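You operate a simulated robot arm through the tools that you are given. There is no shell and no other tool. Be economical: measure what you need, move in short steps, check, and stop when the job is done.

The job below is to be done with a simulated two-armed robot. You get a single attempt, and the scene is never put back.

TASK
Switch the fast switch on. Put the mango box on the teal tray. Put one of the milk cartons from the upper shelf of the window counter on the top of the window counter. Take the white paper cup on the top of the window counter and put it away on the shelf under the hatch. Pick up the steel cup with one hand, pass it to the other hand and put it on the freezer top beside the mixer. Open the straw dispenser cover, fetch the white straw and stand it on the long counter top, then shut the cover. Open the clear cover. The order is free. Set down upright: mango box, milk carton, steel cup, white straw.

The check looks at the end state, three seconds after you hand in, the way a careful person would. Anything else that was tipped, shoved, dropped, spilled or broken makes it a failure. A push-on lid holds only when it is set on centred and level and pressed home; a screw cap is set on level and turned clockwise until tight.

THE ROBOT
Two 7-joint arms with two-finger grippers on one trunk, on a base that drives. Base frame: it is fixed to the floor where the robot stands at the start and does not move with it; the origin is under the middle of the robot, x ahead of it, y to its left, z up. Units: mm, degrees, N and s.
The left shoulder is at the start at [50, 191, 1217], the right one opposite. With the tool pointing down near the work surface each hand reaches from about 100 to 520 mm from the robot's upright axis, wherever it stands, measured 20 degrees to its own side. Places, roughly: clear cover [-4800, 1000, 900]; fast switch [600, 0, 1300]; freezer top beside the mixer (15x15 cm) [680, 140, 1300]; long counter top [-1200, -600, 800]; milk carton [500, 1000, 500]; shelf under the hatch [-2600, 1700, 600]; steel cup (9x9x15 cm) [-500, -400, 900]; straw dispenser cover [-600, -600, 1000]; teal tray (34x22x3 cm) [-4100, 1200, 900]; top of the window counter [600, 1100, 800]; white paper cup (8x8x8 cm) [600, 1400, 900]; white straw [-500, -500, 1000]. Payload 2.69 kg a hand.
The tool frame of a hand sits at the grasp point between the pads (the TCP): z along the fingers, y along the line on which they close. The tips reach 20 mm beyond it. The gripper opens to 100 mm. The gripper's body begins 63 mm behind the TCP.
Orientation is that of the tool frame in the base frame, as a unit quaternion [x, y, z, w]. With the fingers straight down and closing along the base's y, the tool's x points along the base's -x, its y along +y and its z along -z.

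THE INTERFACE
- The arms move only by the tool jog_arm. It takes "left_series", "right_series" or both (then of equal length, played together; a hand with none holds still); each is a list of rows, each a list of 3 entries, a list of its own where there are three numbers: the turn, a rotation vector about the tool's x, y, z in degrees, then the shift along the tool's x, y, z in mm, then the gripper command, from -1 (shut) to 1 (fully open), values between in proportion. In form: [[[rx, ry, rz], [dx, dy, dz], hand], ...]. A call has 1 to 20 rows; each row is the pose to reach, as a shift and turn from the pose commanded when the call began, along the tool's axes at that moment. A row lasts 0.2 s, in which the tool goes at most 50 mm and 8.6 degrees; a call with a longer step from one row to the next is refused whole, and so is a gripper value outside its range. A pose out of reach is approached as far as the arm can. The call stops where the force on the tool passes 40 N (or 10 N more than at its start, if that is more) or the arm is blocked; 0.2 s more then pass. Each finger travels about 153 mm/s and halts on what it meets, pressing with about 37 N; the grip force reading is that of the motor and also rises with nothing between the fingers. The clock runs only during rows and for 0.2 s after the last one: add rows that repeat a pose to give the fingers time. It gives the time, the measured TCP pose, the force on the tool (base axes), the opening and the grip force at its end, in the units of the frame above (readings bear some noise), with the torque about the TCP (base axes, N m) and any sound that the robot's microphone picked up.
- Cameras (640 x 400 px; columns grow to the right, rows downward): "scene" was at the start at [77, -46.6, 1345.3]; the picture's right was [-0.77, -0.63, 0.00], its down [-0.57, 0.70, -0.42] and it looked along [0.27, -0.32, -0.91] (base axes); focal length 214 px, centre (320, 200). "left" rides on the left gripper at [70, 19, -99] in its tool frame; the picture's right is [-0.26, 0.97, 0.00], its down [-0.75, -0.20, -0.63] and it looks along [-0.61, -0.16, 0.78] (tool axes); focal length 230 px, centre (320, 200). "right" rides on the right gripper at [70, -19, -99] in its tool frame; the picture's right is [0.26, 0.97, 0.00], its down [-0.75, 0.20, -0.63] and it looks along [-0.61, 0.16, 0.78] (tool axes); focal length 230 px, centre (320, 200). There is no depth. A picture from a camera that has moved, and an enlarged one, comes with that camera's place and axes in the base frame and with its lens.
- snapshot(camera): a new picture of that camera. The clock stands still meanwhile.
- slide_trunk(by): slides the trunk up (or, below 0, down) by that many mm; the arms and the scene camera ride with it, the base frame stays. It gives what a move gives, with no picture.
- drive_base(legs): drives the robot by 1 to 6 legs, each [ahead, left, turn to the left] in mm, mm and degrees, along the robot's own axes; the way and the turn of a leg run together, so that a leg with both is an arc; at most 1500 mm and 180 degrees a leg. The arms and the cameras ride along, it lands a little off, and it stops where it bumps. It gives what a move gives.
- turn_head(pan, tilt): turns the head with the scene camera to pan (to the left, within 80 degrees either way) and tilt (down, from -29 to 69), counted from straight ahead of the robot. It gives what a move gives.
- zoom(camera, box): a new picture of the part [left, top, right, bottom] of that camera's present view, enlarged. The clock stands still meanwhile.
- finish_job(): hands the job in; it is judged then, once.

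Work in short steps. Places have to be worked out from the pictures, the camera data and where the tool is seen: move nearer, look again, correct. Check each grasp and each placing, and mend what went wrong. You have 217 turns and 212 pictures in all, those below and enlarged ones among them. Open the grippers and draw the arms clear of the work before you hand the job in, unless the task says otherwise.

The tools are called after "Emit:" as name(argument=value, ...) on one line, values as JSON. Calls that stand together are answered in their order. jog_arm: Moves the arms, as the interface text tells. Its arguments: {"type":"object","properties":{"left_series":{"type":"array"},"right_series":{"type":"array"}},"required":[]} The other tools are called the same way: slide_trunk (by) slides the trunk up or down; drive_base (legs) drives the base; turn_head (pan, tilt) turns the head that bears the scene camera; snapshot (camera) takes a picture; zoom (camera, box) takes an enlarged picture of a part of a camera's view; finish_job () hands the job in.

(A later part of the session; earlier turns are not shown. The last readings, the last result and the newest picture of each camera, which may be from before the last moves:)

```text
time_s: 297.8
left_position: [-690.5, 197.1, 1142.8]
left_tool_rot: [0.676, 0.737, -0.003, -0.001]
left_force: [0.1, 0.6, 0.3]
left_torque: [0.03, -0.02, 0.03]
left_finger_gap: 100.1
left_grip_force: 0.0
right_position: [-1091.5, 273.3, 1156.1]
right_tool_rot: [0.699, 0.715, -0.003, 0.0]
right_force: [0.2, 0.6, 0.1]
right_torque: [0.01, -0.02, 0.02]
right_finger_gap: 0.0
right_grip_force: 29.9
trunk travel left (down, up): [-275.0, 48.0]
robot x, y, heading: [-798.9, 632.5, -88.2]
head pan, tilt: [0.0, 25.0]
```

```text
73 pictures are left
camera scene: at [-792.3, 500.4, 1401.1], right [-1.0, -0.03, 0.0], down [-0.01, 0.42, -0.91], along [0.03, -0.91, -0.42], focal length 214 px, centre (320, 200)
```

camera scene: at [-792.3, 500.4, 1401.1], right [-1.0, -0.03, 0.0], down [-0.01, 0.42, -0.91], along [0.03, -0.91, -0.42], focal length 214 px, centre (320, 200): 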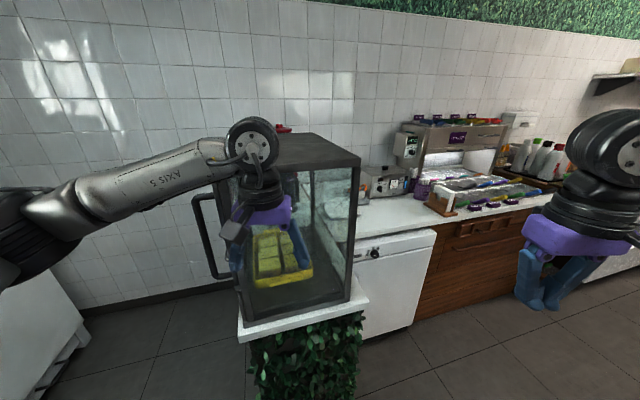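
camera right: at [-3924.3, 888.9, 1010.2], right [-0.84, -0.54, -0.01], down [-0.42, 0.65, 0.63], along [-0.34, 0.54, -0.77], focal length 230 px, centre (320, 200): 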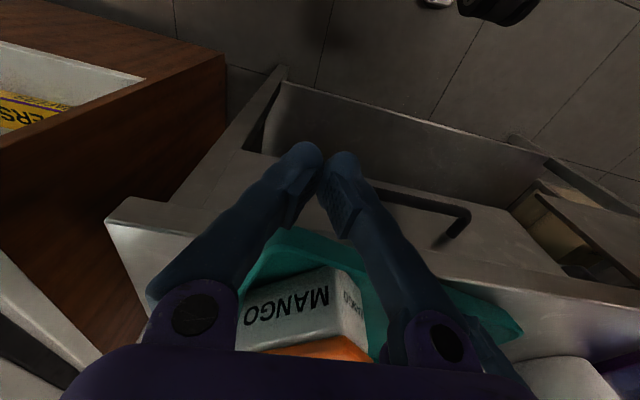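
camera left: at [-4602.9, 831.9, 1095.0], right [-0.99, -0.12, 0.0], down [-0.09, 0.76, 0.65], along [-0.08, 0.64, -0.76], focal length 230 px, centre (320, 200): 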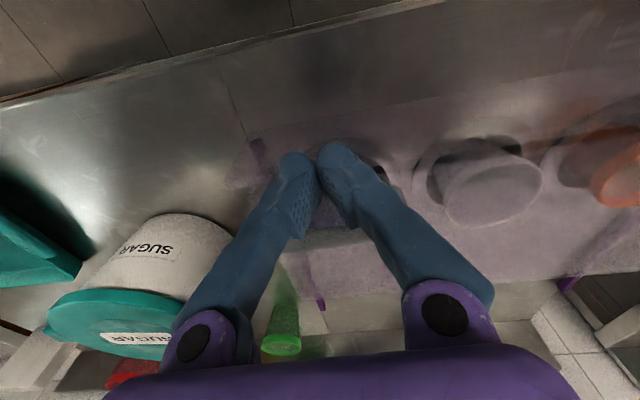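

The dispenser side is hidden behind a display case; I go around it to stand near the start position and look from there.

Emit:
drive_base(legs=[[0, 680, 0], [420, 0, 0]])

Emit:
turn_head(pan=-35, tilt=30)

Emit:
snapshot(camera="scene")

```text
time_s: 305.7
left_position: [1.0, -19.4, 1152.6]
left_tool_rot: [0.689, 0.725, -0.013, 0.004]
left_force: [-0.4, 0.2, 0.2]
left_torque: [-0.02, 0.01, 0.0]
left_finger_gap: 100.0
left_grip_force: 0.1
right_position: [-404.8, 82.2, 1157.9]
right_tool_rot: [0.711, 0.703, -0.02, -0.005]
right_force: [-0.9, 0.3, 0.6]
right_torque: [0.0, 0.0, -0.02]
right_finger_gap: 0.0
right_grip_force: 30.0
trunk travel left (down, up): [-275.0, 48.0]
robot x, y, heading: [-87.7, 398.7, -90.3]
head pan, tilt: [0.0, 25.0]
stopped in leg 2: the robot was blocked; the commanded pose is now the measured one
```

```text
time_s: 306.7
left_position: [-0.5, -17.2, 1154.5]
left_tool_rot: [0.688, 0.725, -0.015, 0.006]
left_force: [-0.8, -0.6, 0.0]
left_torque: [0.0, -0.01, -0.01]
left_finger_gap: 99.7
left_grip_force: 0.0
right_position: [-405.3, 81.7, 1156.7]
right_tool_rot: [0.71, 0.704, -0.022, -0.004]
right_force: [0.0, 0.4, -0.2]
right_torque: [-0.01, 0.02, -0.02]
right_finger_gap: 0.0
right_grip_force: 29.9
trunk travel left (down, up): [-275.0, 48.0]
robot x, y, heading: [-100.7, 395.8, -90.3]
head pan, tilt: [-35.0, 30.0]
```

```text
72 pictures are left
camera scene: at [-141.0, 312.7, 1396.3], right [-0.82, 0.57, -0.01], down [0.28, 0.39, -0.88], along [-0.5, -0.72, -0.48], focal length 214 px, centre (320, 200)
```

scene: 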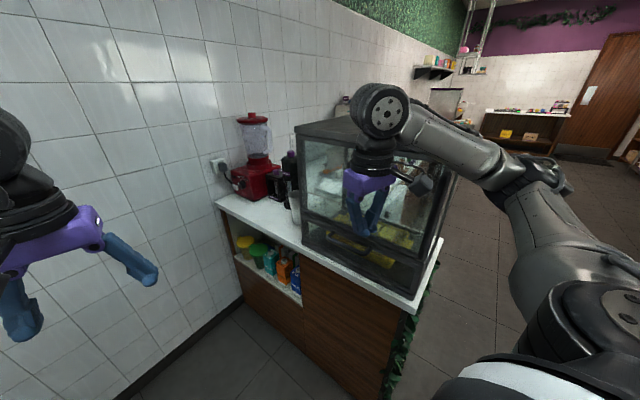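

The long counter's end faces roughly (+x,+y) at ~19°, so I must face heading ≈ -161°. I was blocked lightly; I back off and pull the right hand in.

Emit:
drive_base(legs=[[-60, 0, 0]])

Emit:
jog_arm(right_series=[[[0, 0, 0], [15, 10, -15], 0], [[0, 0, 0], [30, 20, -30], 0], [[0, 0, 0], [45, 30, -45], 1], [[0, 0, 0], [60, 40, -60], 1]])

Emit:
drive_base(legs=[[0, 0, -71]])

Emit:
turn_head(pan=25, tilt=30)

Emit:
snapshot(camera="scene")

```text
time_s: 307.7
left_position: [-4.0, 19.6, 1144.0]
left_tool_rot: [0.685, 0.728, -0.004, 0.0]
left_force: [0.2, 0.1, -1.1]
left_torque: [-0.02, 0.0, -0.01]
left_finger_gap: 100.2
left_grip_force: 0.0
right_position: [-408.7, 116.4, 1147.6]
right_tool_rot: [0.708, 0.706, -0.007, -0.011]
right_force: [0.7, 0.2, 0.3]
right_torque: [-0.01, -0.01, 0.01]
right_finger_gap: 0.0
right_grip_force: 29.8
trunk travel left (down, up): [-275.0, 48.0]
robot x, y, heading: [-97.8, 452.2, -89.9]
head pan, tilt: [-35.0, 30.0]
```

```text
time_s: 308.7
left_position: [-3.9, 19.2, 1143.2]
left_tool_rot: [0.685, 0.728, -0.002, 0.0]
left_force: [-0.1, 1.1, 0.3]
left_torque: [-0.04, 0.0, -0.02]
left_finger_gap: 99.9
left_grip_force: 0.0
right_position: [-364.7, 173.6, 1208.2]
right_tool_rot: [0.707, 0.707, -0.007, -0.01]
right_force: [-0.3, 0.0, 0.3]
right_torque: [-0.05, 0.03, -0.02]
right_finger_gap: 99.9
right_grip_force: 0.0
trunk travel left (down, up): [-275.0, 48.0]
robot x, y, heading: [-95.6, 456.8, -89.6]
head pan, tilt: [-35.0, 30.0]
```

```text
time_s: 312.2
left_position: [-480.1, 229.3, 1143.5]
left_tool_rot: [0.981, 0.192, -0.002, -0.003]
left_force: [-0.6, -0.3, 0.3]
left_torque: [0.0, 0.0, 0.04]
left_finger_gap: 100.0
left_grip_force: 0.1
right_position: [-450.7, 620.2, 1206.6]
right_tool_rot: [0.987, 0.162, 0.0, -0.013]
right_force: [-0.3, -0.3, 0.6]
right_torque: [-0.01, 0.0, -0.01]
right_finger_gap: 100.0
right_grip_force: 0.1
trunk travel left (down, up): [-275.0, 48.0]
robot x, y, heading: [-96.3, 459.3, -161.0]
head pan, tilt: [-35.0, 30.0]
```

```text
time_s: 313.5
left_position: [-479.8, 229.3, 1143.3]
left_tool_rot: [0.981, 0.192, -0.002, -0.002]
left_force: [-0.9, -0.3, -0.5]
left_torque: [-0.02, 0.0, 0.01]
left_finger_gap: 99.9
left_grip_force: 0.0
right_position: [-450.2, 620.4, 1207.3]
right_tool_rot: [0.987, 0.162, 0.001, -0.013]
right_force: [-0.6, 0.5, 0.2]
right_torque: [0.0, 0.01, -0.01]
right_finger_gap: 100.1
right_grip_force: 0.1
trunk travel left (down, up): [-275.0, 48.0]
robot x, y, heading: [-95.0, 454.2, -161.1]
head pan, tilt: [25.0, 30.0]
```

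```text
71 pictures are left
camera scene: at [-200.0, 381.0, 1393.2], right [-0.69, 0.72, 0.0], down [0.36, 0.35, -0.87], along [-0.62, -0.6, -0.5], focal length 214 px, centre (320, 200)
```

scene: 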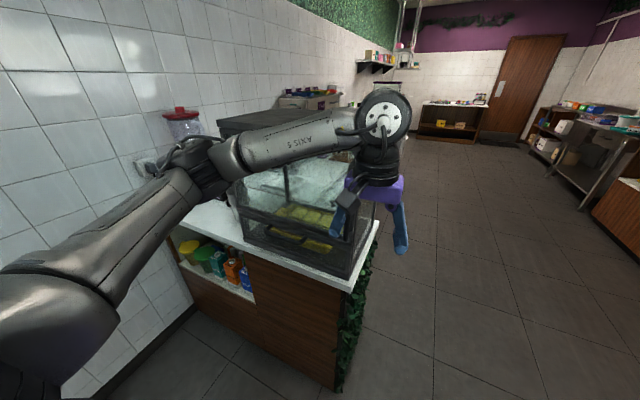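

Path is clear; I slide left ~700 along the counter, keeping distance, then look.

Emit:
drive_base(legs=[[0, 690, 0]])

Emit:
turn_head(pan=0, tilt=35)

Emit:
snapshot(camera="scene")

```text
time_s: 320.0
left_position: [-253.9, -428.5, 1143.9]
left_tool_rot: [0.981, 0.192, -0.002, -0.002]
left_force: [-0.6, 0.6, 0.0]
left_torque: [-0.02, -0.01, 0.01]
left_finger_gap: 99.8
left_grip_force: 0.1
right_position: [-224.3, -37.6, 1208.0]
right_tool_rot: [0.986, 0.164, 0.0, -0.012]
right_force: [-0.1, -0.6, -0.8]
right_torque: [-0.02, -0.05, 0.04]
right_finger_gap: 100.0
right_grip_force: 0.0
trunk travel left (down, up): [-275.0, 48.0]
robot x, y, heading: [130.5, -200.5, -161.0]
head pan, tilt: [25.0, 30.0]
```

```text
time_s: 320.9
left_position: [-254.3, -428.6, 1142.3]
left_tool_rot: [0.981, 0.193, -0.002, -0.003]
left_force: [0.1, 0.4, 0.3]
left_torque: [-0.02, 0.0, 0.01]
left_finger_gap: 99.9
left_grip_force: 0.1
right_position: [-224.6, -35.5, 1208.2]
right_tool_rot: [0.986, 0.163, 0.001, -0.013]
right_force: [0.2, -0.4, 0.1]
right_torque: [-0.03, 0.01, 0.01]
right_finger_gap: 100.1
right_grip_force: 0.2
trunk travel left (down, up): [-275.0, 48.0]
robot x, y, heading: [131.9, -198.0, -160.9]
head pan, tilt: [0.0, 35.0]
```

```text
70 pictures are left
camera scene: at [8.1, -242.1, 1385.4], right [-0.33, 0.95, 0.0], down [0.54, 0.19, -0.82], along [-0.77, -0.27, -0.57], focal length 214 px, centre (320, 200)
```

scene: 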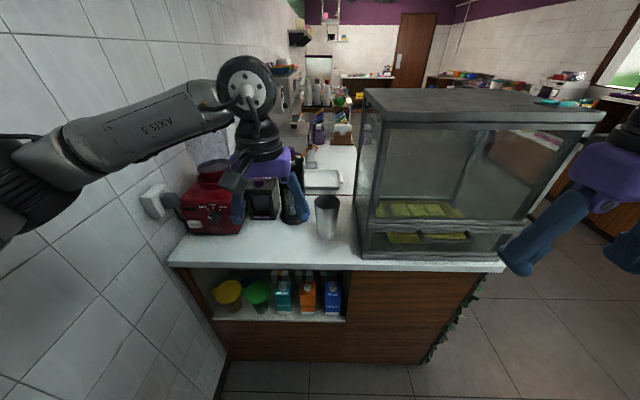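

Steel cup is visible next to the display case. I lift the left hand out of the view and zoom.

Emit:
jog_arm(left_series=[[[0, 0, 0], [40, 20, -30], 1], [[0, 0, 0], [80, 40, -60], 1], [[0, 0, 0], [110, 60, -90], 1], [[0, 0, 0], [120, 60, -100], 1]])

Emit:
zoom(camera="scene", box=[170, 130, 390, 290])

```text
refused: row 1 steps farther than a row can; nothing moved
```

```text
2.50 times, centred on (280, 210) of scene
camera zoom: at [8.1, -242.1, 1385.4], right [-0.33, 0.95, 0.0], down [0.54, 0.19, -0.82], along [-0.77, -0.27, -0.57], focal length 536 px, centre (420, 175)
```

zoom: 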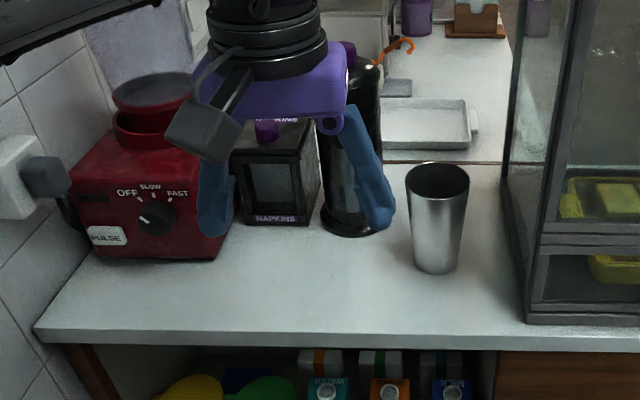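

Cup ≈ 682 ahead, 21 right; dispenser ≈ 754 ahead, 112 left. I'll pick with the left hand: pitch it 60° ahead at z≈1030, then shift the base right 140 and ahead 120.

Emit:
jog_arm(left_series=[[[0, -8, 0], [10, 0, 14], 1], [[0, -16, 0], [20, 0, 28], 1], [[0, -24, 0], [30, 0, 42], 1], [[0, -32, 0], [40, 0, 56], 1], [[0, -40, 0], [50, 0, 70], 1], [[0, -48, 0], [60, 0, 84], 1], [[0, -56, 0], [60, 0, 98], 1], [[0, -60, 0], [60, 0, 110], 1], [[0, -60, 0], [60, 0, 110], 1]])

Emit:
drive_base(legs=[[0, -140, 0], [110, 0, 0]])

Emit:
snapshot(camera="left")

Emit:
snapshot(camera="scene")

```text
time_s: 322.9
left_position: [-198.3, -405.8, 1033.3]
left_tool_rot: [0.849, 0.168, -0.492, 0.094]
left_force: [-0.4, -0.3, -0.7]
left_torque: [0.0, -0.01, 0.01]
left_finger_gap: 100.0
left_grip_force: 0.0
right_position: [-223.4, -36.7, 1207.7]
right_tool_rot: [0.987, 0.163, 0.0, -0.013]
right_force: [0.8, 0.2, -0.9]
right_torque: [0.02, 0.03, 0.01]
right_finger_gap: 100.0
right_grip_force: 0.0
trunk travel left (down, up): [-275.0, 48.0]
robot x, y, heading: [131.1, -196.3, -161.2]
head pan, tilt: [0.0, 35.0]
```

```text
time_s: 325.6
left_position: [-346.7, -308.0, 1033.1]
left_tool_rot: [0.849, 0.168, -0.492, 0.094]
left_force: [-0.4, 1.4, 0.2]
left_torque: [0.0, -0.01, 0.0]
left_finger_gap: 100.2
left_grip_force: 0.1
right_position: [-373.4, 60.9, 1207.4]
right_tool_rot: [0.987, 0.163, 0.001, -0.013]
right_force: [-0.1, 0.3, -0.7]
right_torque: [0.03, -0.01, -0.02]
right_finger_gap: 99.9
right_grip_force: 0.0
trunk travel left (down, up): [-275.0, 48.0]
robot x, y, heading: [-14.7, -101.4, -160.8]
head pan, tilt: [0.0, 35.0]
```

```text
68 pictures are left
camera left: at [-228.6, -279.9, 1022.5], right [0.25, -0.94, 0.22], down [0.09, 0.25, 0.97], along [-0.97, -0.22, 0.14], focal length 230 px, centre (320, 200)
```

left: 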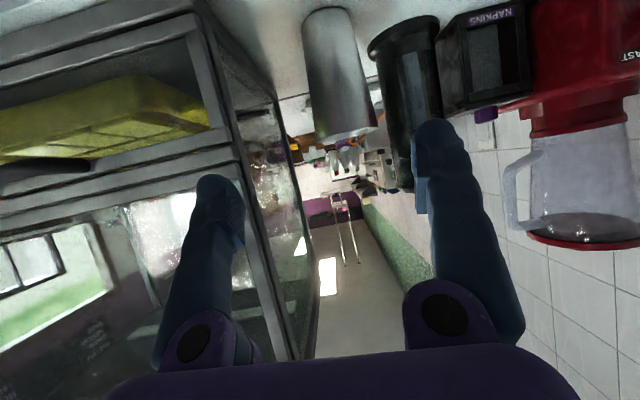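

```text
67 pictures are left
camera scene: at [-140.5, -145.2, 1385.3], right [-0.33, 0.95, 0.0], down [0.54, 0.19, -0.82], along [-0.77, -0.27, -0.57], focal length 214 px, centre (320, 200)
```

scene: 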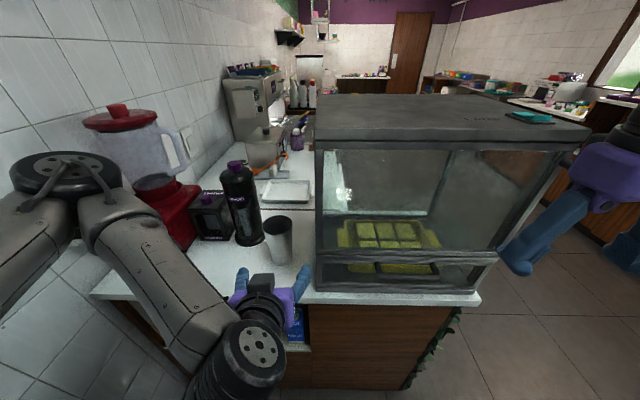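

Cup located: axis ≈ [-512,-398], base z 850, rim z 1000, Ø~80. I lower to z≈960, move in and stop around it to check.

Emit:
jog_arm(left_series=[[[0, 0, 0], [31, 10, 18], 1], [[0, 0, 0], [63, 21, 36], 1], [[0, 0, 0], [44, 21, 69], 1], [[0, 0, 0], [25, 21, 102], 1], [[0, 0, 0], [6, 21, 135], 1], [[0, 0, 0], [-13, 21, 168], 1], [[0, 0, 0], [-30, 21, 198], 1], [[0, 0, 0], [-30, 21, 198], 1]])

Emit:
snapshot(camera="left")

```text
time_s: 327.4
left_position: [-512.2, -396.7, 961.1]
left_tool_rot: [0.849, 0.167, -0.493, 0.094]
left_force: [-0.6, 0.0, -0.6]
left_torque: [-0.03, -0.03, -0.01]
left_finger_gap: 100.0
left_grip_force: 0.0
right_position: [-371.8, 60.9, 1207.3]
right_tool_rot: [0.987, 0.163, 0.001, -0.013]
right_force: [-0.3, 0.2, 0.6]
right_torque: [0.01, 0.01, 0.01]
right_finger_gap: 100.0
right_grip_force: 0.1
trunk travel left (down, up): [-275.0, 48.0]
robot x, y, heading: [-17.9, -104.9, -161.1]
head pan, tilt: [0.0, 35.0]
```

```text
66 pictures are left
camera left: at [-394.0, -369.1, 949.9], right [0.25, -0.94, 0.22], down [0.09, 0.25, 0.97], along [-0.97, -0.22, 0.14], focal length 230 px, centre (320, 200)
```

left: 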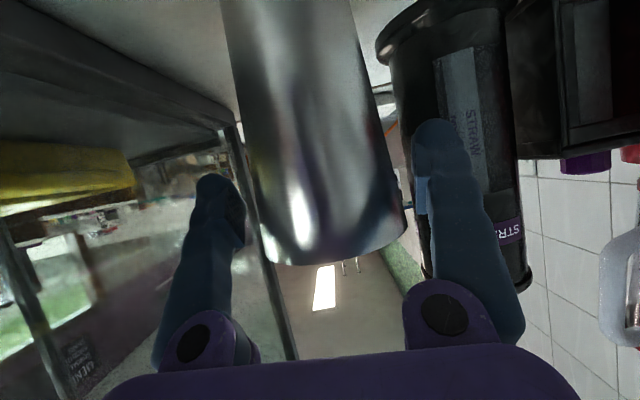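

Cup is centred between the fingers. Close and lift.

Emit:
jog_arm(left_series=[[[0, 0, 0], [0, 0, 0], 0.5], [[0, 0, 0], [0, 0, 0], 0.2], [[0, 0, 0], [0, 0, 0], -0.2], [[0, 0, 0], [0, 0, 0], -0.5], [[0, 0, 0], [0, 0, 0], -0.5], [[0, 0, 0], [-17, 0, -10], -0.5], [[0, 0, 0], [-50, 0, -29], -0.5], [[0, 0, 0], [-87, 0, -50], -0.5], [[0, 0, 0], [-87, 0, -50], -0.5]])

Emit:
snapshot(camera="left")

```text
time_s: 329.4
left_position: [-512.6, -399.2, 1060.3]
left_tool_rot: [0.85, 0.168, -0.491, 0.094]
left_force: [0.0, -0.1, -2.5]
left_torque: [-0.01, -0.02, 0.03]
left_finger_gap: 78.5
left_grip_force: 37.0
right_position: [-372.6, 60.6, 1207.0]
right_tool_rot: [0.987, 0.163, 0.0, -0.012]
right_force: [0.6, -0.2, -0.5]
right_torque: [-0.01, 0.02, 0.04]
right_finger_gap: 100.1
right_grip_force: 0.0
trunk travel left (down, up): [-275.0, 48.0]
robot x, y, heading: [-16.9, -106.5, -160.8]
head pan, tilt: [0.0, 35.0]
```

```text
65 pictures are left
camera left: at [-394.1, -371.2, 1048.1], right [0.25, -0.94, 0.22], down [0.08, 0.25, 0.97], along [-0.97, -0.22, 0.14], focal length 230 px, centre (320, 200)
```

left: 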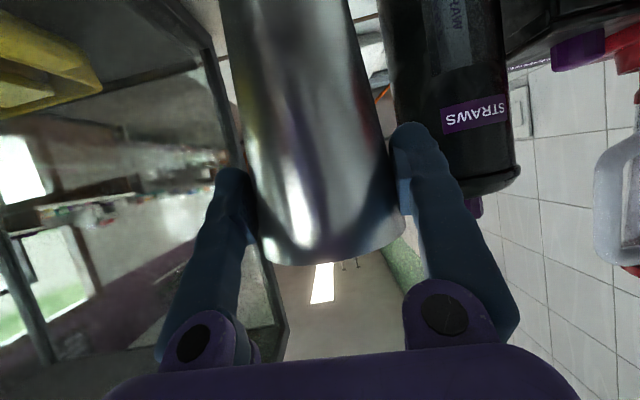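

Cup held (78.5 mm). I back away from the counter.

Emit:
drive_base(legs=[[-330, 0, 0]])

Emit:
jog_arm(left_series=[[[0, 0, 0], [15, -15, -30], -0.5], [[0, 0, 0], [30, -30, -60], -0.5], [[0, 0, 0], [45, -45, -90], -0.5], [[0, 0, 0], [60, -60, -120], -0.5], [[0, 0, 0], [70, -75, -140], -0.5], [[0, 0, 0], [70, -75, -140], -0.5]])

```text
time_s: 331.1
left_position: [-303.5, -322.8, 1057.8]
left_tool_rot: [0.851, 0.166, -0.49, 0.093]
left_force: [-0.1, -0.2, -2.8]
left_torque: [0.0, -0.01, 0.01]
left_finger_gap: 78.4
left_grip_force: 37.2
right_position: [-164.2, 136.1, 1207.7]
right_tool_rot: [0.987, 0.162, -0.001, -0.012]
right_force: [-1.2, 0.1, -0.8]
right_torque: [0.04, -0.05, 0.01]
right_finger_gap: 100.1
right_grip_force: 0.0
trunk travel left (down, up): [-275.0, 48.0]
robot x, y, heading: [190.2, -25.9, -161.1]
head pan, tilt: [0.0, 35.0]
stopped in leg 1: the robot was blocked; the commanded pose is now the measured one
```

```text
time_s: 332.5
left_position: [-185.6, -196.5, 1070.2]
left_tool_rot: [0.849, 0.167, -0.492, 0.093]
left_force: [-0.8, -0.6, -2.0]
left_torque: [0.01, 0.0, 0.0]
left_finger_gap: 78.3
left_grip_force: 36.7
right_position: [-163.6, 135.6, 1207.8]
right_tool_rot: [0.987, 0.162, 0.0, -0.012]
right_force: [0.2, -0.5, -0.7]
right_torque: [0.01, 0.02, 0.0]
right_finger_gap: 100.2
right_grip_force: 0.1
trunk travel left (down, up): [-275.0, 48.0]
robot x, y, heading: [194.3, -30.2, -160.9]
head pan, tilt: [0.0, 35.0]
```

Base touched the freezer behind (stopped). Now the handover: I turn the right hand to point left (yaw 75°, pitched 60°) at a level near the cup's lower half, staying well to the right.

Emit:
drive_base(legs=[[60, 0, 0]])

Emit:
jog_arm(right_series=[[[-3.5, -4.6, -6.1], [-4, 2, 18], 1], [[-7, -9.2, -12.2], [-8, 4, 36], 1], [[-10.5, -13.8, -18.3], [-12, 6, 54], 1], [[-14, -18.4, -24.4], [-16, 8, 72], 1], [[-17.5, -23, -30.5], [-20, 10, 90], 1], [[-21, -27.6, -36.6], [-24, 12, 108], 1], [[-24.5, -32.2, -42.7], [-28, 14, 126], 1], [[-28, -36.8, -48.8], [-32, 16, 144], 1], [[-31.5, -41.4, -54.9], [-36, 18, 162], 1], [[-35, -46, -61], [-40, 20, 180], 1], [[-39.1, -50.9, -67.6], [-46, 24, 200], 1], [[-39.1, -50.9, -67.6], [-46, 24, 204], 1]])

Emit:
snapshot(camera="scene")

```text
time_s: 333.5
left_position: [-242.2, -215.9, 1068.3]
left_tool_rot: [0.85, 0.167, -0.491, 0.094]
left_force: [0.1, -0.1, -2.4]
left_torque: [0.03, -0.01, 0.01]
left_finger_gap: 78.3
left_grip_force: 36.9
right_position: [-219.9, 115.5, 1206.9]
right_tool_rot: [0.987, 0.163, 0.0, -0.013]
right_force: [-0.4, 0.1, -0.1]
right_torque: [0.0, -0.05, -0.01]
right_finger_gap: 100.1
right_grip_force: 0.0
trunk travel left (down, up): [-275.0, 48.0]
robot x, y, heading: [137.9, -52.2, -161.1]
head pan, tilt: [0.0, 35.0]
```

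```text
refused: row 11 steps farther than a row can; nothing moved
```

```text
64 pictures are left
camera scene: at [12.4, -90.2, 1385.2], right [-0.32, 0.95, 0.0], down [0.54, 0.19, -0.82], along [-0.77, -0.27, -0.57], focal length 214 px, centre (320, 200)
```

scene: 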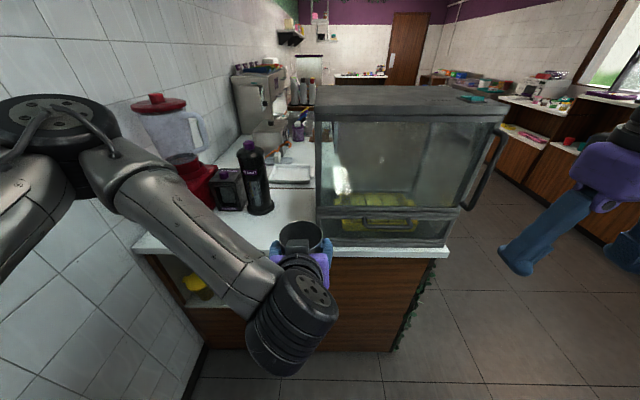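

I split the last rotation step.

Emit:
jog_arm(right_series=[[[-3.5, -4.6, -6.1], [-4, 2, 18], 1], [[-7, -9.2, -12.2], [-8, 4, 36], 1], [[-10.5, -13.8, -18.3], [-12, 6, 54], 1], [[-14, -18.4, -24.4], [-16, 8, 72], 1], [[-17.5, -23, -30.5], [-20, 10, 90], 1], [[-21, -27.6, -36.6], [-24, 12, 108], 1], [[-24.5, -32.2, -42.7], [-28, 14, 126], 1], [[-28, -36.8, -48.8], [-32, 16, 144], 1], [[-31.5, -41.4, -54.9], [-36, 18, 162], 1], [[-35, -46, -61], [-40, 20, 180], 1], [[-37.6, -49, -65], [-44, 22, 196], 1], [[-39.1, -50.9, -67.6], [-46, 24, 204], 1], [[-39.1, -50.9, -67.6], [-46, 24, 204], 1]])

Emit:
snapshot(camera="right")

Emit:
snapshot(camera="scene")

```text
time_s: 336.3
left_position: [-241.8, -215.7, 1069.8]
left_tool_rot: [0.849, 0.167, -0.492, 0.093]
left_force: [-0.5, -0.6, -3.0]
left_torque: [0.0, -0.05, 0.0]
left_finger_gap: 78.2
left_grip_force: 36.7
right_position: [-256.0, 84.1, 1002.9]
right_tool_rot: [0.595, 0.637, -0.336, 0.357]
right_force: [-0.5, 0.1, 0.1]
right_torque: [0.0, 0.0, 0.0]
right_finger_gap: 100.1
right_grip_force: 0.1
right hand out of reach, approached as far as the arm can: row 4, 5, 6, 7, 8
trunk travel left (down, up): [-275.0, 48.0]
robot x, y, heading: [138.7, -48.6, -161.2]
head pan, tilt: [0.0, 35.0]
```

```text
63 pictures are left
camera right: at [-282.3, 203.5, 994.8], right [0.95, 0.2, -0.22], down [0.19, 0.16, 0.97], along [0.23, -0.97, 0.12], focal length 230 px, centre (320, 200)
```

right: 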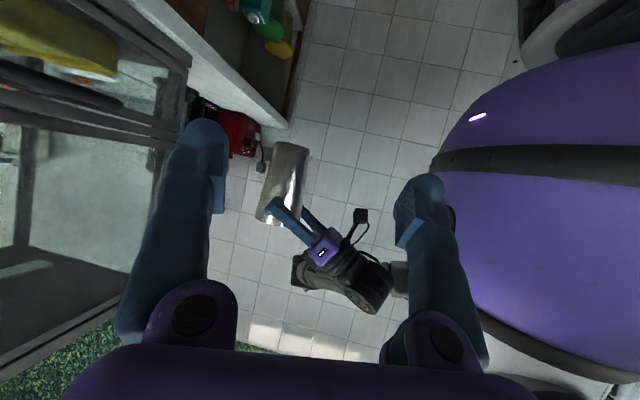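

```text
62 pictures are left
camera scene: at [13.8, -89.8, 1385.4], right [-0.32, 0.95, 0.0], down [0.54, 0.19, -0.82], along [-0.78, -0.27, -0.57], focal length 214 px, centre (320, 200)
```

scene: 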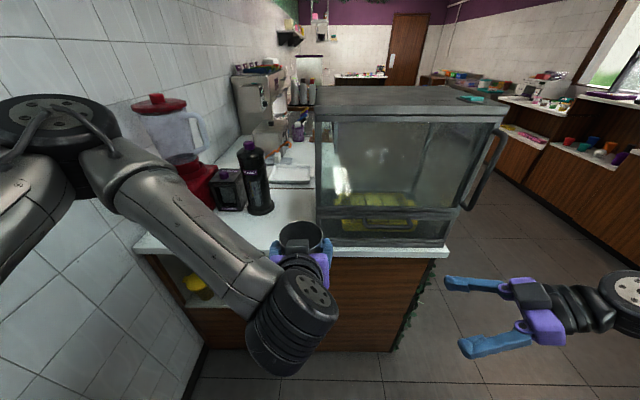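

Both hands face each other well. Cup axis is 300 mm ahead of the right tool; I advance 200 mm and check.

Emit:
jog_arm(right_series=[[[0, 0, 0], [-20, -1, 35], 1], [[0, 0, 0], [-40, -2, 69], 1], [[0, 0, 0], [-60, -3, 104], 1], [[0, 0, 0], [-80, -4, 139], 1], [[0, 0, 0], [-100, -5, 173], 1], [[0, 0, 0], [-100, -6, 173], 1]])

Emit:
snapshot(camera="right")

```text
time_s: 337.7
left_position: [-242.2, -215.7, 1070.0]
left_tool_rot: [0.849, 0.167, -0.492, 0.094]
left_force: [0.4, -0.8, -1.8]
left_torque: [0.0, -0.02, 0.03]
left_finger_gap: 78.4
left_grip_force: 37.2
right_position: [-248.3, -115.8, 998.9]
right_tool_rot: [0.596, 0.636, -0.337, 0.356]
right_force: [0.5, 0.2, 0.1]
right_torque: [0.02, 0.02, -0.03]
right_finger_gap: 99.8
right_grip_force: 0.1
trunk travel left (down, up): [-275.0, 48.0]
robot x, y, heading: [133.5, -48.1, -161.2]
head pan, tilt: [0.0, 35.0]
```

```text
61 pictures are left
camera right: at [-274.9, 3.5, 990.1], right [0.95, 0.2, -0.22], down [0.19, 0.16, 0.97], along [0.23, -0.97, 0.12], focal length 230 px, centre (320, 200)
```

right: 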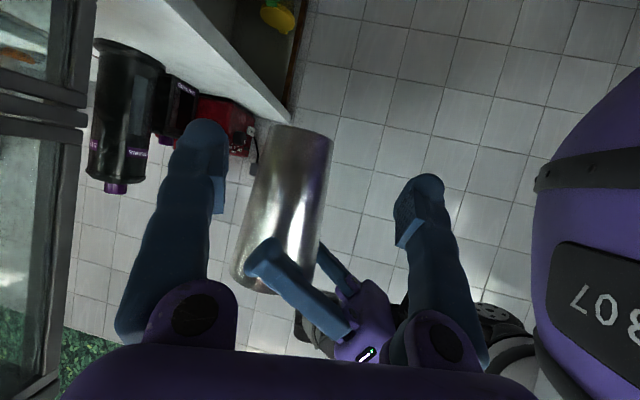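

Cup is slightly off by ~8 mm; I correct and advance the last 100 mm.

Emit:
jog_arm(right_series=[[[0, 0, 0], [-17, -4, 29], 1], [[0, 0, 0], [-34, -8, 58], 1], [[0, 0, 0], [-44, -8, 75], 1], [[0, 0, 0], [-50, -8, 86], 1], [[0, 0, 0], [-50, -8, 86], 1]])

Emit:
snapshot(camera="right")

```text
time_s: 339.0
left_position: [-241.7, -221.2, 1068.3]
left_tool_rot: [0.848, 0.171, -0.491, 0.101]
left_force: [1.3, -4.1, -1.8]
left_torque: [0.09, -0.01, -0.06]
left_finger_gap: 78.2
left_grip_force: 37.0
right_position: [-252.6, -212.6, 994.8]
right_tool_rot: [0.597, 0.636, -0.336, 0.354]
right_force: [0.1, 4.7, -0.8]
right_torque: [-0.38, -0.02, 0.09]
right_finger_gap: 100.1
right_grip_force: 0.0
trunk travel left (down, up): [-275.0, 48.0]
robot x, y, heading: [137.0, -50.0, -161.0]
head pan, tilt: [0.0, 35.0]
stopped in row 5 (left hand): the force on the tool passed its limit at 42 N (the readings are from after the stop); the commanded pose is now the measured one
```

```text
60 pictures are left
camera right: at [-277.9, -93.4, 986.9], right [0.96, 0.19, -0.22], down [0.2, 0.16, 0.97], along [0.22, -0.97, 0.11], focal length 230 px, centre (320, 200)
```

right: 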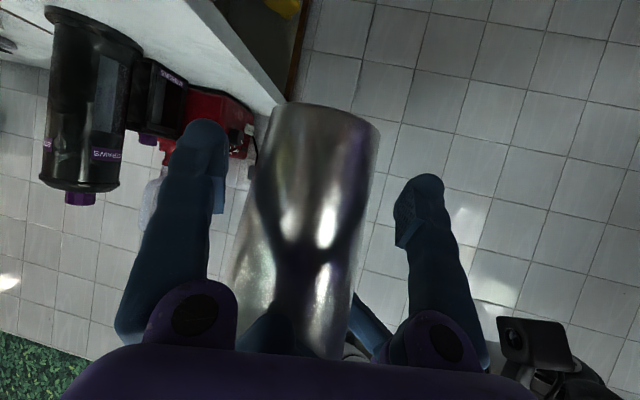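

Contact is the left finger against the right body; the right TCP is within 9 mm of the cup's axis and centred. I ease back 3 mm and close the right fingers.

Emit:
jog_arm(right_series=[[[0, 0, 0], [1.5, 0, -2.6], 1], [[0, 0, 0], [1.5, 0, -2.6], 0.5], [[0, 0, 0], [1.5, 0, -2.6], 0.1], [[0, 0, 0], [1.5, 0, -2.6], -0.4], [[0, 0, 0], [1.5, 0, -2.6], -0.6], [[0, 0, 0], [1.5, 0, -2.6], -0.6]])

Emit:
snapshot(camera="right")

```text
time_s: 340.4
left_position: [-240.8, -220.3, 1068.3]
left_tool_rot: [0.849, 0.169, -0.49, 0.1]
left_force: [19.4, 5.3, -0.7]
left_torque: [0.02, -0.58, -0.04]
left_finger_gap: 78.5
left_grip_force: 36.4
right_position: [-252.4, -210.5, 995.9]
right_tool_rot: [0.598, 0.636, -0.337, 0.354]
right_force: [-19.0, -5.5, 0.8]
right_torque: [0.49, -0.86, -0.25]
right_finger_gap: 66.1
right_grip_force: 37.0
trunk travel left (down, up): [-275.0, 48.0]
robot x, y, heading: [138.3, -47.6, -161.1]
head pan, tilt: [0.0, 35.0]
```

```text
59 pictures are left
camera right: at [-278.9, -90.0, 987.6], right [0.96, 0.19, -0.22], down [0.2, 0.16, 0.97], along [0.22, -0.97, 0.11], focal length 230 px, centre (320, 200)
```

right: 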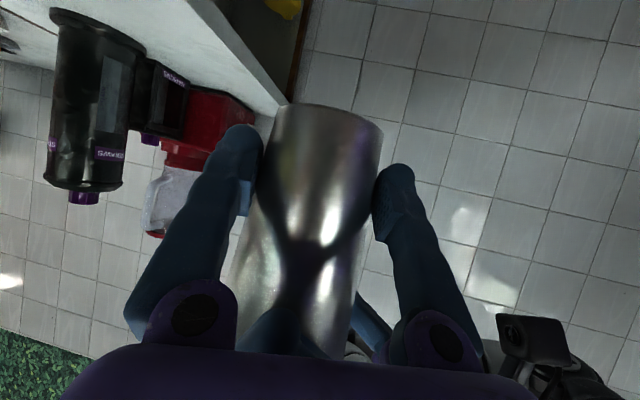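

Right holds at 66 mm. I relieve the ~19 N side load by shifting the right hand 4 mm, then open the left.

Emit:
jog_arm(right_series=[[[0, 0, 0], [0, -2, 0], -0.6], [[0, 0, 0], [0, -4, 0], -0.6], [[0, 0, 0], [0, -4, 0], -0.6]])

Emit:
jog_arm(left_series=[[[0, 0, 0], [0, 0, 0], 0.7], [[0, 0, 0], [0, 0, 0], 0.85], [[0, 0, 0], [0, 0, 0], 1], [[0, 0, 0], [0, 0, 0], 1]])

Emit:
snapshot(camera="left")

```text
time_s: 341.2
left_position: [-242.4, -220.0, 1067.5]
left_tool_rot: [0.848, 0.171, -0.491, 0.101]
left_force: [4.3, 3.0, -6.2]
left_torque: [-0.07, -0.52, 0.09]
left_finger_gap: 78.4
left_grip_force: 36.3
right_position: [-253.4, -209.7, 994.4]
right_tool_rot: [0.595, 0.637, -0.337, 0.356]
right_force: [-4.5, -4.6, 5.1]
right_torque: [0.28, 0.12, -0.2]
right_finger_gap: 65.9
right_grip_force: 37.0
trunk travel left (down, up): [-275.0, 48.0]
robot x, y, heading: [135.8, -47.9, -161.2]
head pan, tilt: [0.0, 35.0]
```

```text
time_s: 342.2
left_position: [-242.7, -221.0, 1067.6]
left_tool_rot: [0.848, 0.171, -0.492, 0.101]
left_force: [-4.1, -17.0, 3.9]
left_torque: [0.32, -0.03, 0.27]
left_finger_gap: 93.3
left_grip_force: 0.0
right_position: [-254.0, -209.3, 994.0]
right_tool_rot: [0.598, 0.637, -0.335, 0.354]
right_force: [4.1, 17.9, -3.7]
right_torque: [-1.51, 0.39, 0.06]
right_finger_gap: 65.9
right_grip_force: 37.0
trunk travel left (down, up): [-275.0, 48.0]
robot x, y, heading: [134.5, -48.6, -161.0]
head pan, tilt: [0.0, 35.0]
```

```text
58 pictures are left
camera left: at [-125.0, -191.6, 1057.9], right [0.26, -0.94, 0.23], down [0.08, 0.26, 0.96], along [-0.96, -0.23, 0.14], focal length 230 px, centre (320, 200)
```

left: 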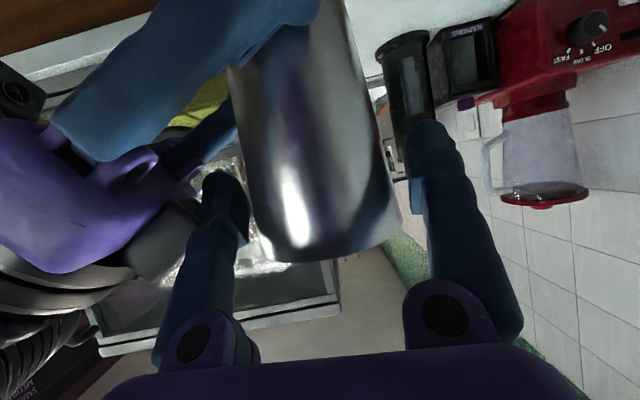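

Cup is free of the left fingers. I withdraw the left hand back and up along its axis.

Emit:
jog_arm(left_series=[[[0, 0, 0], [0, 2, -15], 0.85], [[0, 0, 0], [0, 4, -45], 0.85], [[0, 0, 0], [0, 10, -85], 0.85], [[0, 0, 0], [0, 30, -125], 1], [[0, 0, 0], [-20, 60, -150], 1], [[0, 0, 0], [-40, 80, -160], 1]])

Emit:
snapshot(camera="scene")

```text
time_s: 343.4
left_position: [-148.7, -247.9, 1125.6]
left_tool_rot: [0.834, 0.196, -0.467, 0.22]
left_force: [0.4, -0.4, 0.1]
left_torque: [-0.02, 0.0, 0.03]
left_finger_gap: 100.4
left_grip_force: 0.1
left hand out of reach, approached as far as the arm can: row 4, 5, 6
right_position: [-255.2, -209.3, 995.3]
right_tool_rot: [0.597, 0.636, -0.336, 0.354]
right_force: [-0.7, 0.2, 0.2]
right_torque: [0.06, -0.01, -0.03]
right_finger_gap: 65.9
right_grip_force: 36.6
trunk travel left (down, up): [-275.0, 48.0]
robot x, y, heading: [136.3, -47.6, -161.0]
head pan, tilt: [0.0, 35.0]
stopped in row 6 (left hand): the arm was blocked; the commanded pose is now the measured one
```

```text
57 pictures are left
camera scene: at [13.9, -90.0, 1385.4], right [-0.32, 0.95, 0.0], down [0.54, 0.19, -0.82], along [-0.78, -0.27, -0.57], focal length 214 px, centre (320, 200)
```

scene: 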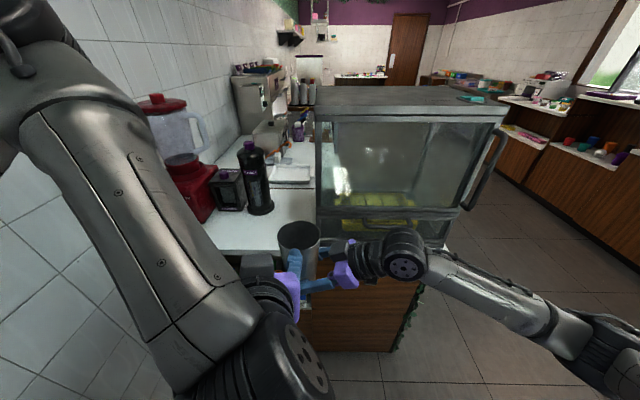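

The right hand holds the cup alone. I lift the left hand up and away to its side.

Emit:
jog_arm(left_series=[[[0, 0, 0], [-26, 10, -15], 1], [[0, 0, 0], [-52, 25, -30], 1], [[0, 6, 0], [-78, 45, -45], 1], [[0, 12, 0], [-95, 70, -50], 1], [[0, 18, 0], [-100, 95, -50], 1]])

Emit:
snapshot(camera="scene")

```text
time_s: 344.6
left_position: [-112.1, -312.1, 1252.8]
left_tool_rot: [0.897, 0.226, -0.33, 0.187]
left_force: [0.7, 0.6, -0.7]
left_torque: [-0.01, 0.0, 0.01]
left_finger_gap: 100.1
left_grip_force: 0.1
right_position: [-254.8, -210.8, 995.2]
right_tool_rot: [0.597, 0.637, -0.336, 0.354]
right_force: [0.6, -0.5, 0.9]
right_torque: [0.02, 0.01, 0.02]
right_finger_gap: 65.7
right_grip_force: 36.8
trunk travel left (down, up): [-275.0, 48.0]
robot x, y, heading: [134.2, -47.9, -160.9]
head pan, tilt: [0.0, 35.0]
```

```text
56 pictures are left
camera scene: at [14.1, -90.8, 1385.4], right [-0.32, 0.95, 0.0], down [0.54, 0.19, -0.82], along [-0.78, -0.27, -0.57], focal length 214 px, centre (320, 200)
```

scene: 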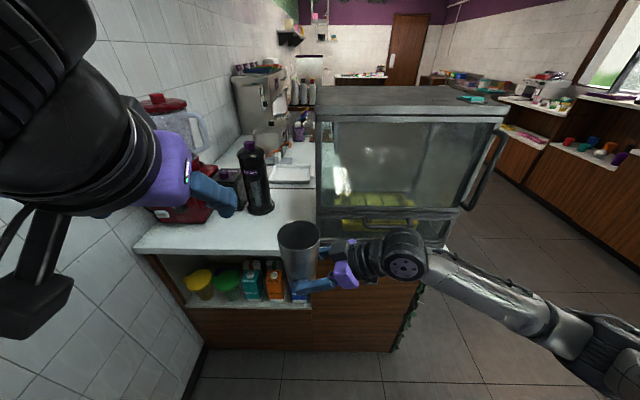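

Now to the freezer: I move ahead 95 for turning room, then turn left to heading 0 and sidestep.

Emit:
drive_base(legs=[[95, 0, 0], [0, 0, 161], [0, 270, 0]])

Emit:
slide_trunk(by=48)

Emit:
turn_head(pan=0, tilt=15)

Emit:
snapshot(camera="scene")

```text
time_s: 348.3
left_position: [94.5, -434.1, 1253.4]
left_tool_rot: [0.726, 0.573, -0.235, 0.301]
left_force: [0.1, -0.4, -0.3]
left_torque: [-0.01, 0.02, 0.01]
left_finger_gap: 100.1
left_grip_force: 0.1
right_position: [-71.5, -472.1, 1001.5]
right_tool_rot: [0.28, 0.827, -0.164, 0.459]
right_force: [0.2, -0.3, -2.2]
right_torque: [0.03, 0.01, 0.02]
right_finger_gap: 65.8
right_grip_force: 36.5
trunk travel left (down, up): [-275.0, 48.0]
robot x, y, heading: [52.2, -72.7, -113.3]
head pan, tilt: [0.0, 35.0]
stopped in leg 2: the robot was blocked; the commanded pose is now the measured one
```

```text
time_s: 349.2
left_position: [88.7, -431.6, 1301.1]
left_tool_rot: [0.725, 0.572, -0.233, 0.303]
left_force: [0.3, 0.7, -0.1]
left_torque: [0.0, -0.02, 0.01]
left_finger_gap: 99.9
left_grip_force: 0.0
right_position: [-66.9, -465.9, 1044.3]
right_tool_rot: [0.28, 0.824, -0.153, 0.468]
right_force: [0.5, -1.0, -1.9]
right_torque: [0.02, 0.04, 0.02]
right_finger_gap: 65.8
right_grip_force: 37.4
trunk travel left (down, up): [-323.0, 0.0]
robot x, y, heading: [47.6, -77.0, -113.2]
head pan, tilt: [0.0, 35.0]
```

```text
time_s: 350.1
left_position: [88.9, -431.6, 1301.4]
left_tool_rot: [0.725, 0.572, -0.234, 0.304]
left_force: [0.1, -0.5, 0.7]
left_torque: [0.01, 0.02, 0.03]
left_finger_gap: 99.9
left_grip_force: 0.0
right_position: [-67.8, -465.2, 1045.1]
right_tool_rot: [0.28, 0.824, -0.154, 0.468]
right_force: [0.3, 0.4, -2.4]
right_torque: [0.04, 0.04, -0.03]
right_finger_gap: 65.9
right_grip_force: 36.7
trunk travel left (down, up): [-323.0, 0.0]
robot x, y, heading: [50.1, -77.4, -113.3]
head pan, tilt: [0.0, 15.0]
```

```text
55 pictures are left
camera scene: at [10.1, -192.8, 1466.1], right [-0.92, 0.39, 0.01], down [0.09, 0.23, -0.97], along [-0.38, -0.89, -0.25], focal length 214 px, centre (320, 200)
```

scene: 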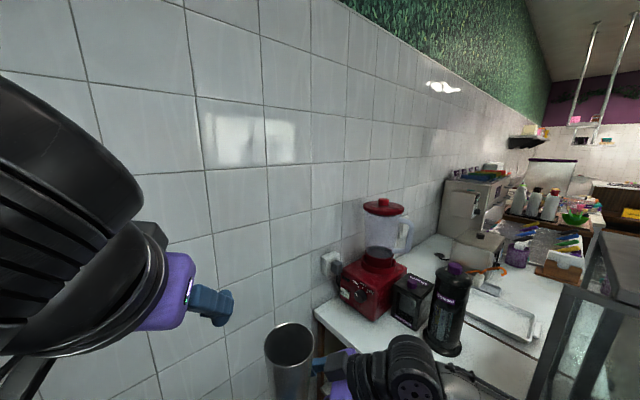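

The turn was blocked, probably the right elbow at the display case. I raise the cup to freezer-top height first (z≈1350), which also lifts the elbow.

Emit:
jog_arm(right_series=[[[0, 0, 0], [-37, 0, -21], -0.6], [[0, 0, 0], [-74, 0, -42], -0.6], [[0, 0, 0], [-111, 0, -63], -0.6], [[0, 0, 0], [-148, 0, -84], -0.6], [[0, 0, 0], [-185, 0, -105], -0.6], [[0, 0, 0], [-222, 0, -127], -0.6], [[0, 0, 0], [-258, 0, -149], -0.6], [[0, 0, 0], [-258, 0, -149], -0.6]])

Emit:
turn_head(pan=-60, tilt=30)

Emit:
snapshot(camera="scene")

```text
time_s: 351.0
left_position: [91.5, -433.1, 1304.4]
left_tool_rot: [0.725, 0.572, -0.234, 0.303]
left_force: [-0.2, -0.6, -0.1]
left_torque: [-0.01, 0.01, 0.02]
left_finger_gap: 100.1
left_grip_force: 0.2
right_position: [-51.4, -452.9, 1138.7]
right_tool_rot: [0.315, 0.819, -0.078, 0.473]
right_force: [-0.5, 0.0, -1.7]
right_torque: [0.05, 0.02, -0.01]
right_finger_gap: 65.7
right_grip_force: 37.1
trunk travel left (down, up): [-323.0, 0.0]
robot x, y, heading: [54.1, -76.7, -113.2]
head pan, tilt: [0.0, 15.0]
stopped in row 4 (right hand): the arm was blocked; the commanded pose is now the measured one
```

```text
time_s: 352.3
left_position: [94.2, -431.7, 1301.9]
left_tool_rot: [0.725, 0.573, -0.235, 0.302]
left_force: [-0.3, -0.2, 0.4]
left_torque: [-0.02, 0.0, 0.0]
left_finger_gap: 100.2
left_grip_force: 0.0
right_position: [-52.8, -451.4, 1139.2]
right_tool_rot: [0.315, 0.819, -0.082, 0.472]
right_force: [1.1, -0.2, -2.0]
right_torque: [0.04, 0.01, -0.01]
right_finger_gap: 65.5
right_grip_force: 36.4
trunk travel left (down, up): [-323.0, 0.0]
robot x, y, heading: [46.4, -75.5, -113.2]
head pan, tilt: [-60.0, 30.0]
```

```text
54 pictures are left
camera scene: at [-38.3, -118.2, 1442.7], right [-0.12, 0.99, 0.0], down [0.48, 0.06, -0.87], along [-0.87, -0.11, -0.48], focal length 214 px, centre (320, 200)
```

scene: 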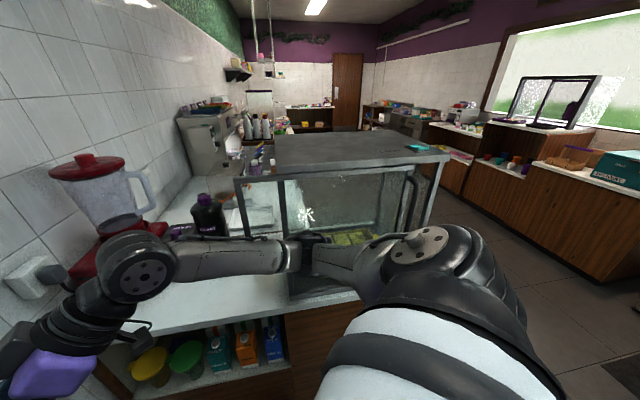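

The right elbow rests at the display case. I shift the base away from it (toward +x) before moving on.

Emit:
drive_base(legs=[[-50, 100, 0]])

Emit:
zoom(camera="scene", box=[220, 120, 460, 300])

```text
time_s: 353.9
left_position: [189.9, -429.2, 1300.1]
left_tool_rot: [0.728, 0.571, -0.227, 0.305]
left_force: [-0.8, 0.0, -0.6]
left_torque: [0.0, 0.01, -0.01]
left_finger_gap: 100.0
left_grip_force: 0.0
right_position: [45.2, -450.3, 1133.0]
right_tool_rot: [0.317, 0.816, -0.078, 0.477]
right_force: [-0.2, -0.7, -3.1]
right_torque: [0.01, 0.04, -0.02]
right_finger_gap: 65.9
right_grip_force: 36.6
trunk travel left (down, up): [-323.0, 0.0]
robot x, y, heading: [160.0, -70.3, -113.0]
head pan, tilt: [-60.0, 30.0]
```

```text
2.22 times, centred on (340, 210) of scene
camera zoom: at [55.0, -117.9, 1440.8], right [-0.12, 0.99, 0.0], down [0.5, 0.06, -0.87], along [-0.86, -0.1, -0.5], focal length 477 px, centre (276, 178)
```

zoom: 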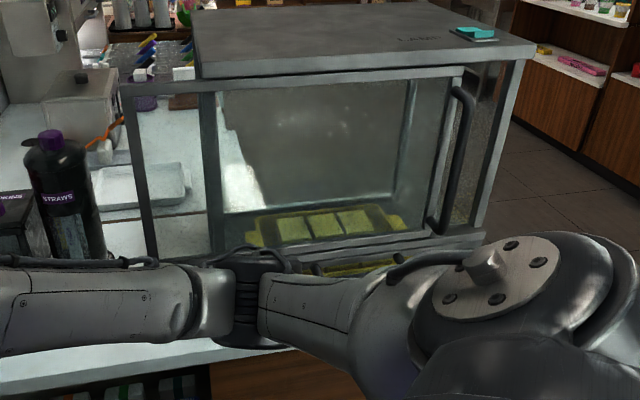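

Case looks intact. The cup has rolled ~12° from the blocked move; I level it and raise it 190 mm.

Emit:
jog_arm(right_series=[[[0, 0, -6], [-25, 5, -16], -0.6], [[0, 0, -11.9], [-55, 11, -35], -0.6], [[0, 0, -11.9], [-90, 19, -58], -0.6], [[0, 0, -11.9], [-125, 26, -80], -0.6], [[0, 0, -11.9], [-157, 33, -101], -0.6], [[0, 0, -11.9], [-157, 33, -101], -0.6]])

Emit:
drive_base(legs=[[0, 0, 60]])

```text
time_s: 355.3
left_position: [188.7, -431.1, 1300.0]
left_tool_rot: [0.728, 0.571, -0.227, 0.305]
left_force: [0.4, -0.1, 0.1]
left_torque: [-0.01, -0.02, 0.02]
left_finger_gap: 100.1
left_grip_force: 0.0
right_position: [44.7, -452.7, 1321.9]
right_tool_rot: [0.231, 0.844, -0.126, 0.467]
right_force: [0.8, 0.1, -2.6]
right_torque: [0.04, 0.03, -0.04]
right_finger_gap: 65.7
right_grip_force: 37.2
trunk travel left (down, up): [-323.0, 0.0]
robot x, y, heading: [160.4, -67.1, -113.3]
head pan, tilt: [-60.0, 30.0]
```

```text
time_s: 358.3
left_position: [488.7, -223.3, 1299.3]
left_tool_rot: [0.341, 0.86, -0.043, 0.378]
left_force: [-0.2, 1.1, -0.6]
left_torque: [-0.03, 0.02, -0.03]
left_finger_gap: 100.2
left_grip_force: 0.0
right_position: [435.4, -359.4, 1322.3]
right_tool_rot: [-0.225, 0.846, 0.124, 0.467]
right_force: [-0.1, -0.3, -2.7]
right_torque: [-0.05, 0.06, -0.03]
right_finger_gap: 65.4
right_grip_force: 36.9
trunk travel left (down, up): [-323.0, 0.0]
robot x, y, heading: [159.9, -65.9, -52.6]
head pan, tilt: [-60.0, 30.0]
```

Now back off 120 mm, finish the turn to heading 0, and sidestep left to y≈200.

Emit:
drive_base(legs=[[-130, 0, 0], [0, 0, 52.6], [0, 160, 0]])

Emit:
turn_head(pan=0, tilt=15)

Emit:
snapshot(camera="scene")

```text
time_s: 363.6
left_position: [407.2, 354.7, 1299.7]
left_tool_rot: [-0.071, 0.922, 0.128, 0.359]
left_force: [-0.5, 0.3, 0.7]
left_torque: [0.04, 0.0, 0.01]
left_finger_gap: 99.9
left_grip_force: 0.0
right_position: [482.7, 228.1, 1321.0]
right_tool_rot: [-0.574, 0.661, 0.317, 0.364]
right_force: [-0.3, -0.2, -2.8]
right_torque: [-0.05, 0.03, -0.03]
right_finger_gap: 65.3
right_grip_force: 36.6
trunk travel left (down, up): [-323.0, 0.0]
robot x, y, heading: [83.3, 187.3, -0.4]
head pan, tilt: [-60.0, 30.0]
```

```text
time_s: 364.9
left_position: [408.1, 354.2, 1299.9]
left_tool_rot: [-0.071, 0.922, 0.128, 0.359]
left_force: [-0.2, 0.1, 0.2]
left_torque: [0.02, -0.01, 0.01]
left_finger_gap: 100.1
left_grip_force: 0.1
right_position: [482.1, 228.9, 1321.2]
right_tool_rot: [-0.574, 0.661, 0.317, 0.365]
right_force: [0.1, -1.5, -1.7]
right_torque: [-0.05, -0.03, -0.01]
right_finger_gap: 65.6
right_grip_force: 37.0
trunk travel left (down, up): [-323.0, 0.0]
robot x, y, heading: [86.2, 189.0, -0.3]
head pan, tilt: [0.0, 15.0]
```

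```text
52 pictures are left
camera scene: at [217.6, 188.9, 1464.9], right [-0.01, -1.0, 0.0], down [-0.26, 0.0, -0.97], along [0.97, -0.01, -0.26], focal length 214 px, centre (320, 200)
```

scene: 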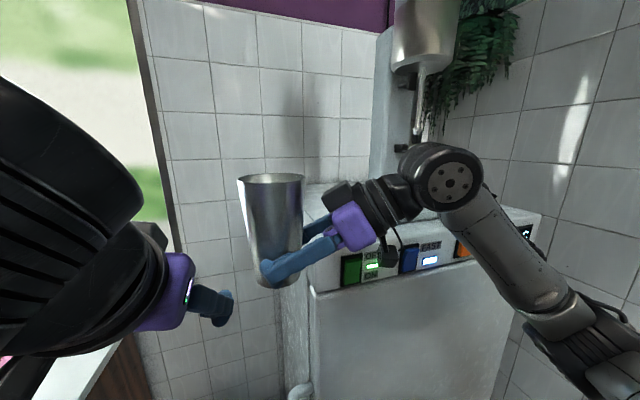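

Cup upright, freezer's left part free. I yaw the right tool to ~30°, shifting the cup to y≈140 and up 30 mm, still in front of the freezer.

Emit:
jog_arm(right_series=[[[6, 0, 3.8], [3, -2, -13], -0.6], [[12, 0, 7.6], [6, -4, -26], -0.6], [[18.5, 0, 11.6], [9, -6, -39], -0.6], [[25, 0, 15.7], [12, -8, -52], -0.6], [[31.5, 0, 19.8], [15, -10, -65], -0.6], [[38, 0, 23.9], [18, -12, -78], -0.6], [[44, 0, 27.7], [21.5, -12.5, -90], -0.6], [[44, 0, 27.7], [21.5, -12.5, -90], -0.6]])

Emit:
snapshot(camera="scene")

```text
time_s: 366.7
left_position: [407.5, 353.1, 1301.0]
left_tool_rot: [-0.071, 0.922, 0.128, 0.359]
left_force: [0.0, 0.5, 0.4]
left_torque: [0.0, -0.02, -0.02]
left_finger_gap: 99.9
left_grip_force: 0.1
right_position: [482.4, 141.1, 1351.6]
right_tool_rot: [-0.226, 0.846, 0.125, 0.467]
right_force: [-0.2, 0.4, -2.6]
right_torque: [-0.02, 0.01, -0.01]
right_finger_gap: 65.4
right_grip_force: 36.7
trunk travel left (down, up): [-323.0, 0.0]
robot x, y, heading: [84.2, 189.8, -0.4]
head pan, tilt: [0.0, 15.0]
```

```text
51 pictures are left
camera scene: at [217.8, 188.8, 1464.9], right [-0.01, -1.0, 0.0], down [-0.26, 0.0, -0.97], along [0.97, -0.01, -0.26], focal length 214 px, centre (320, 200)
```

scene: 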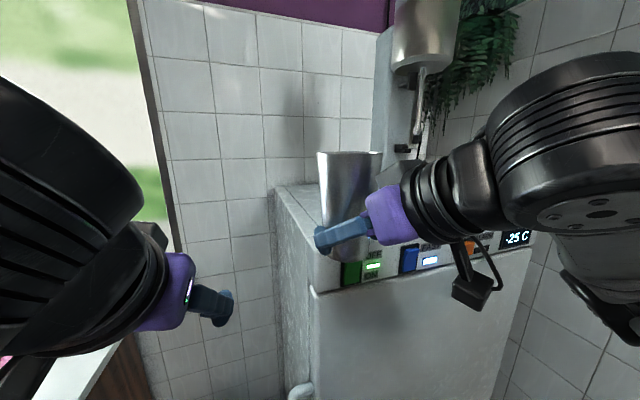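

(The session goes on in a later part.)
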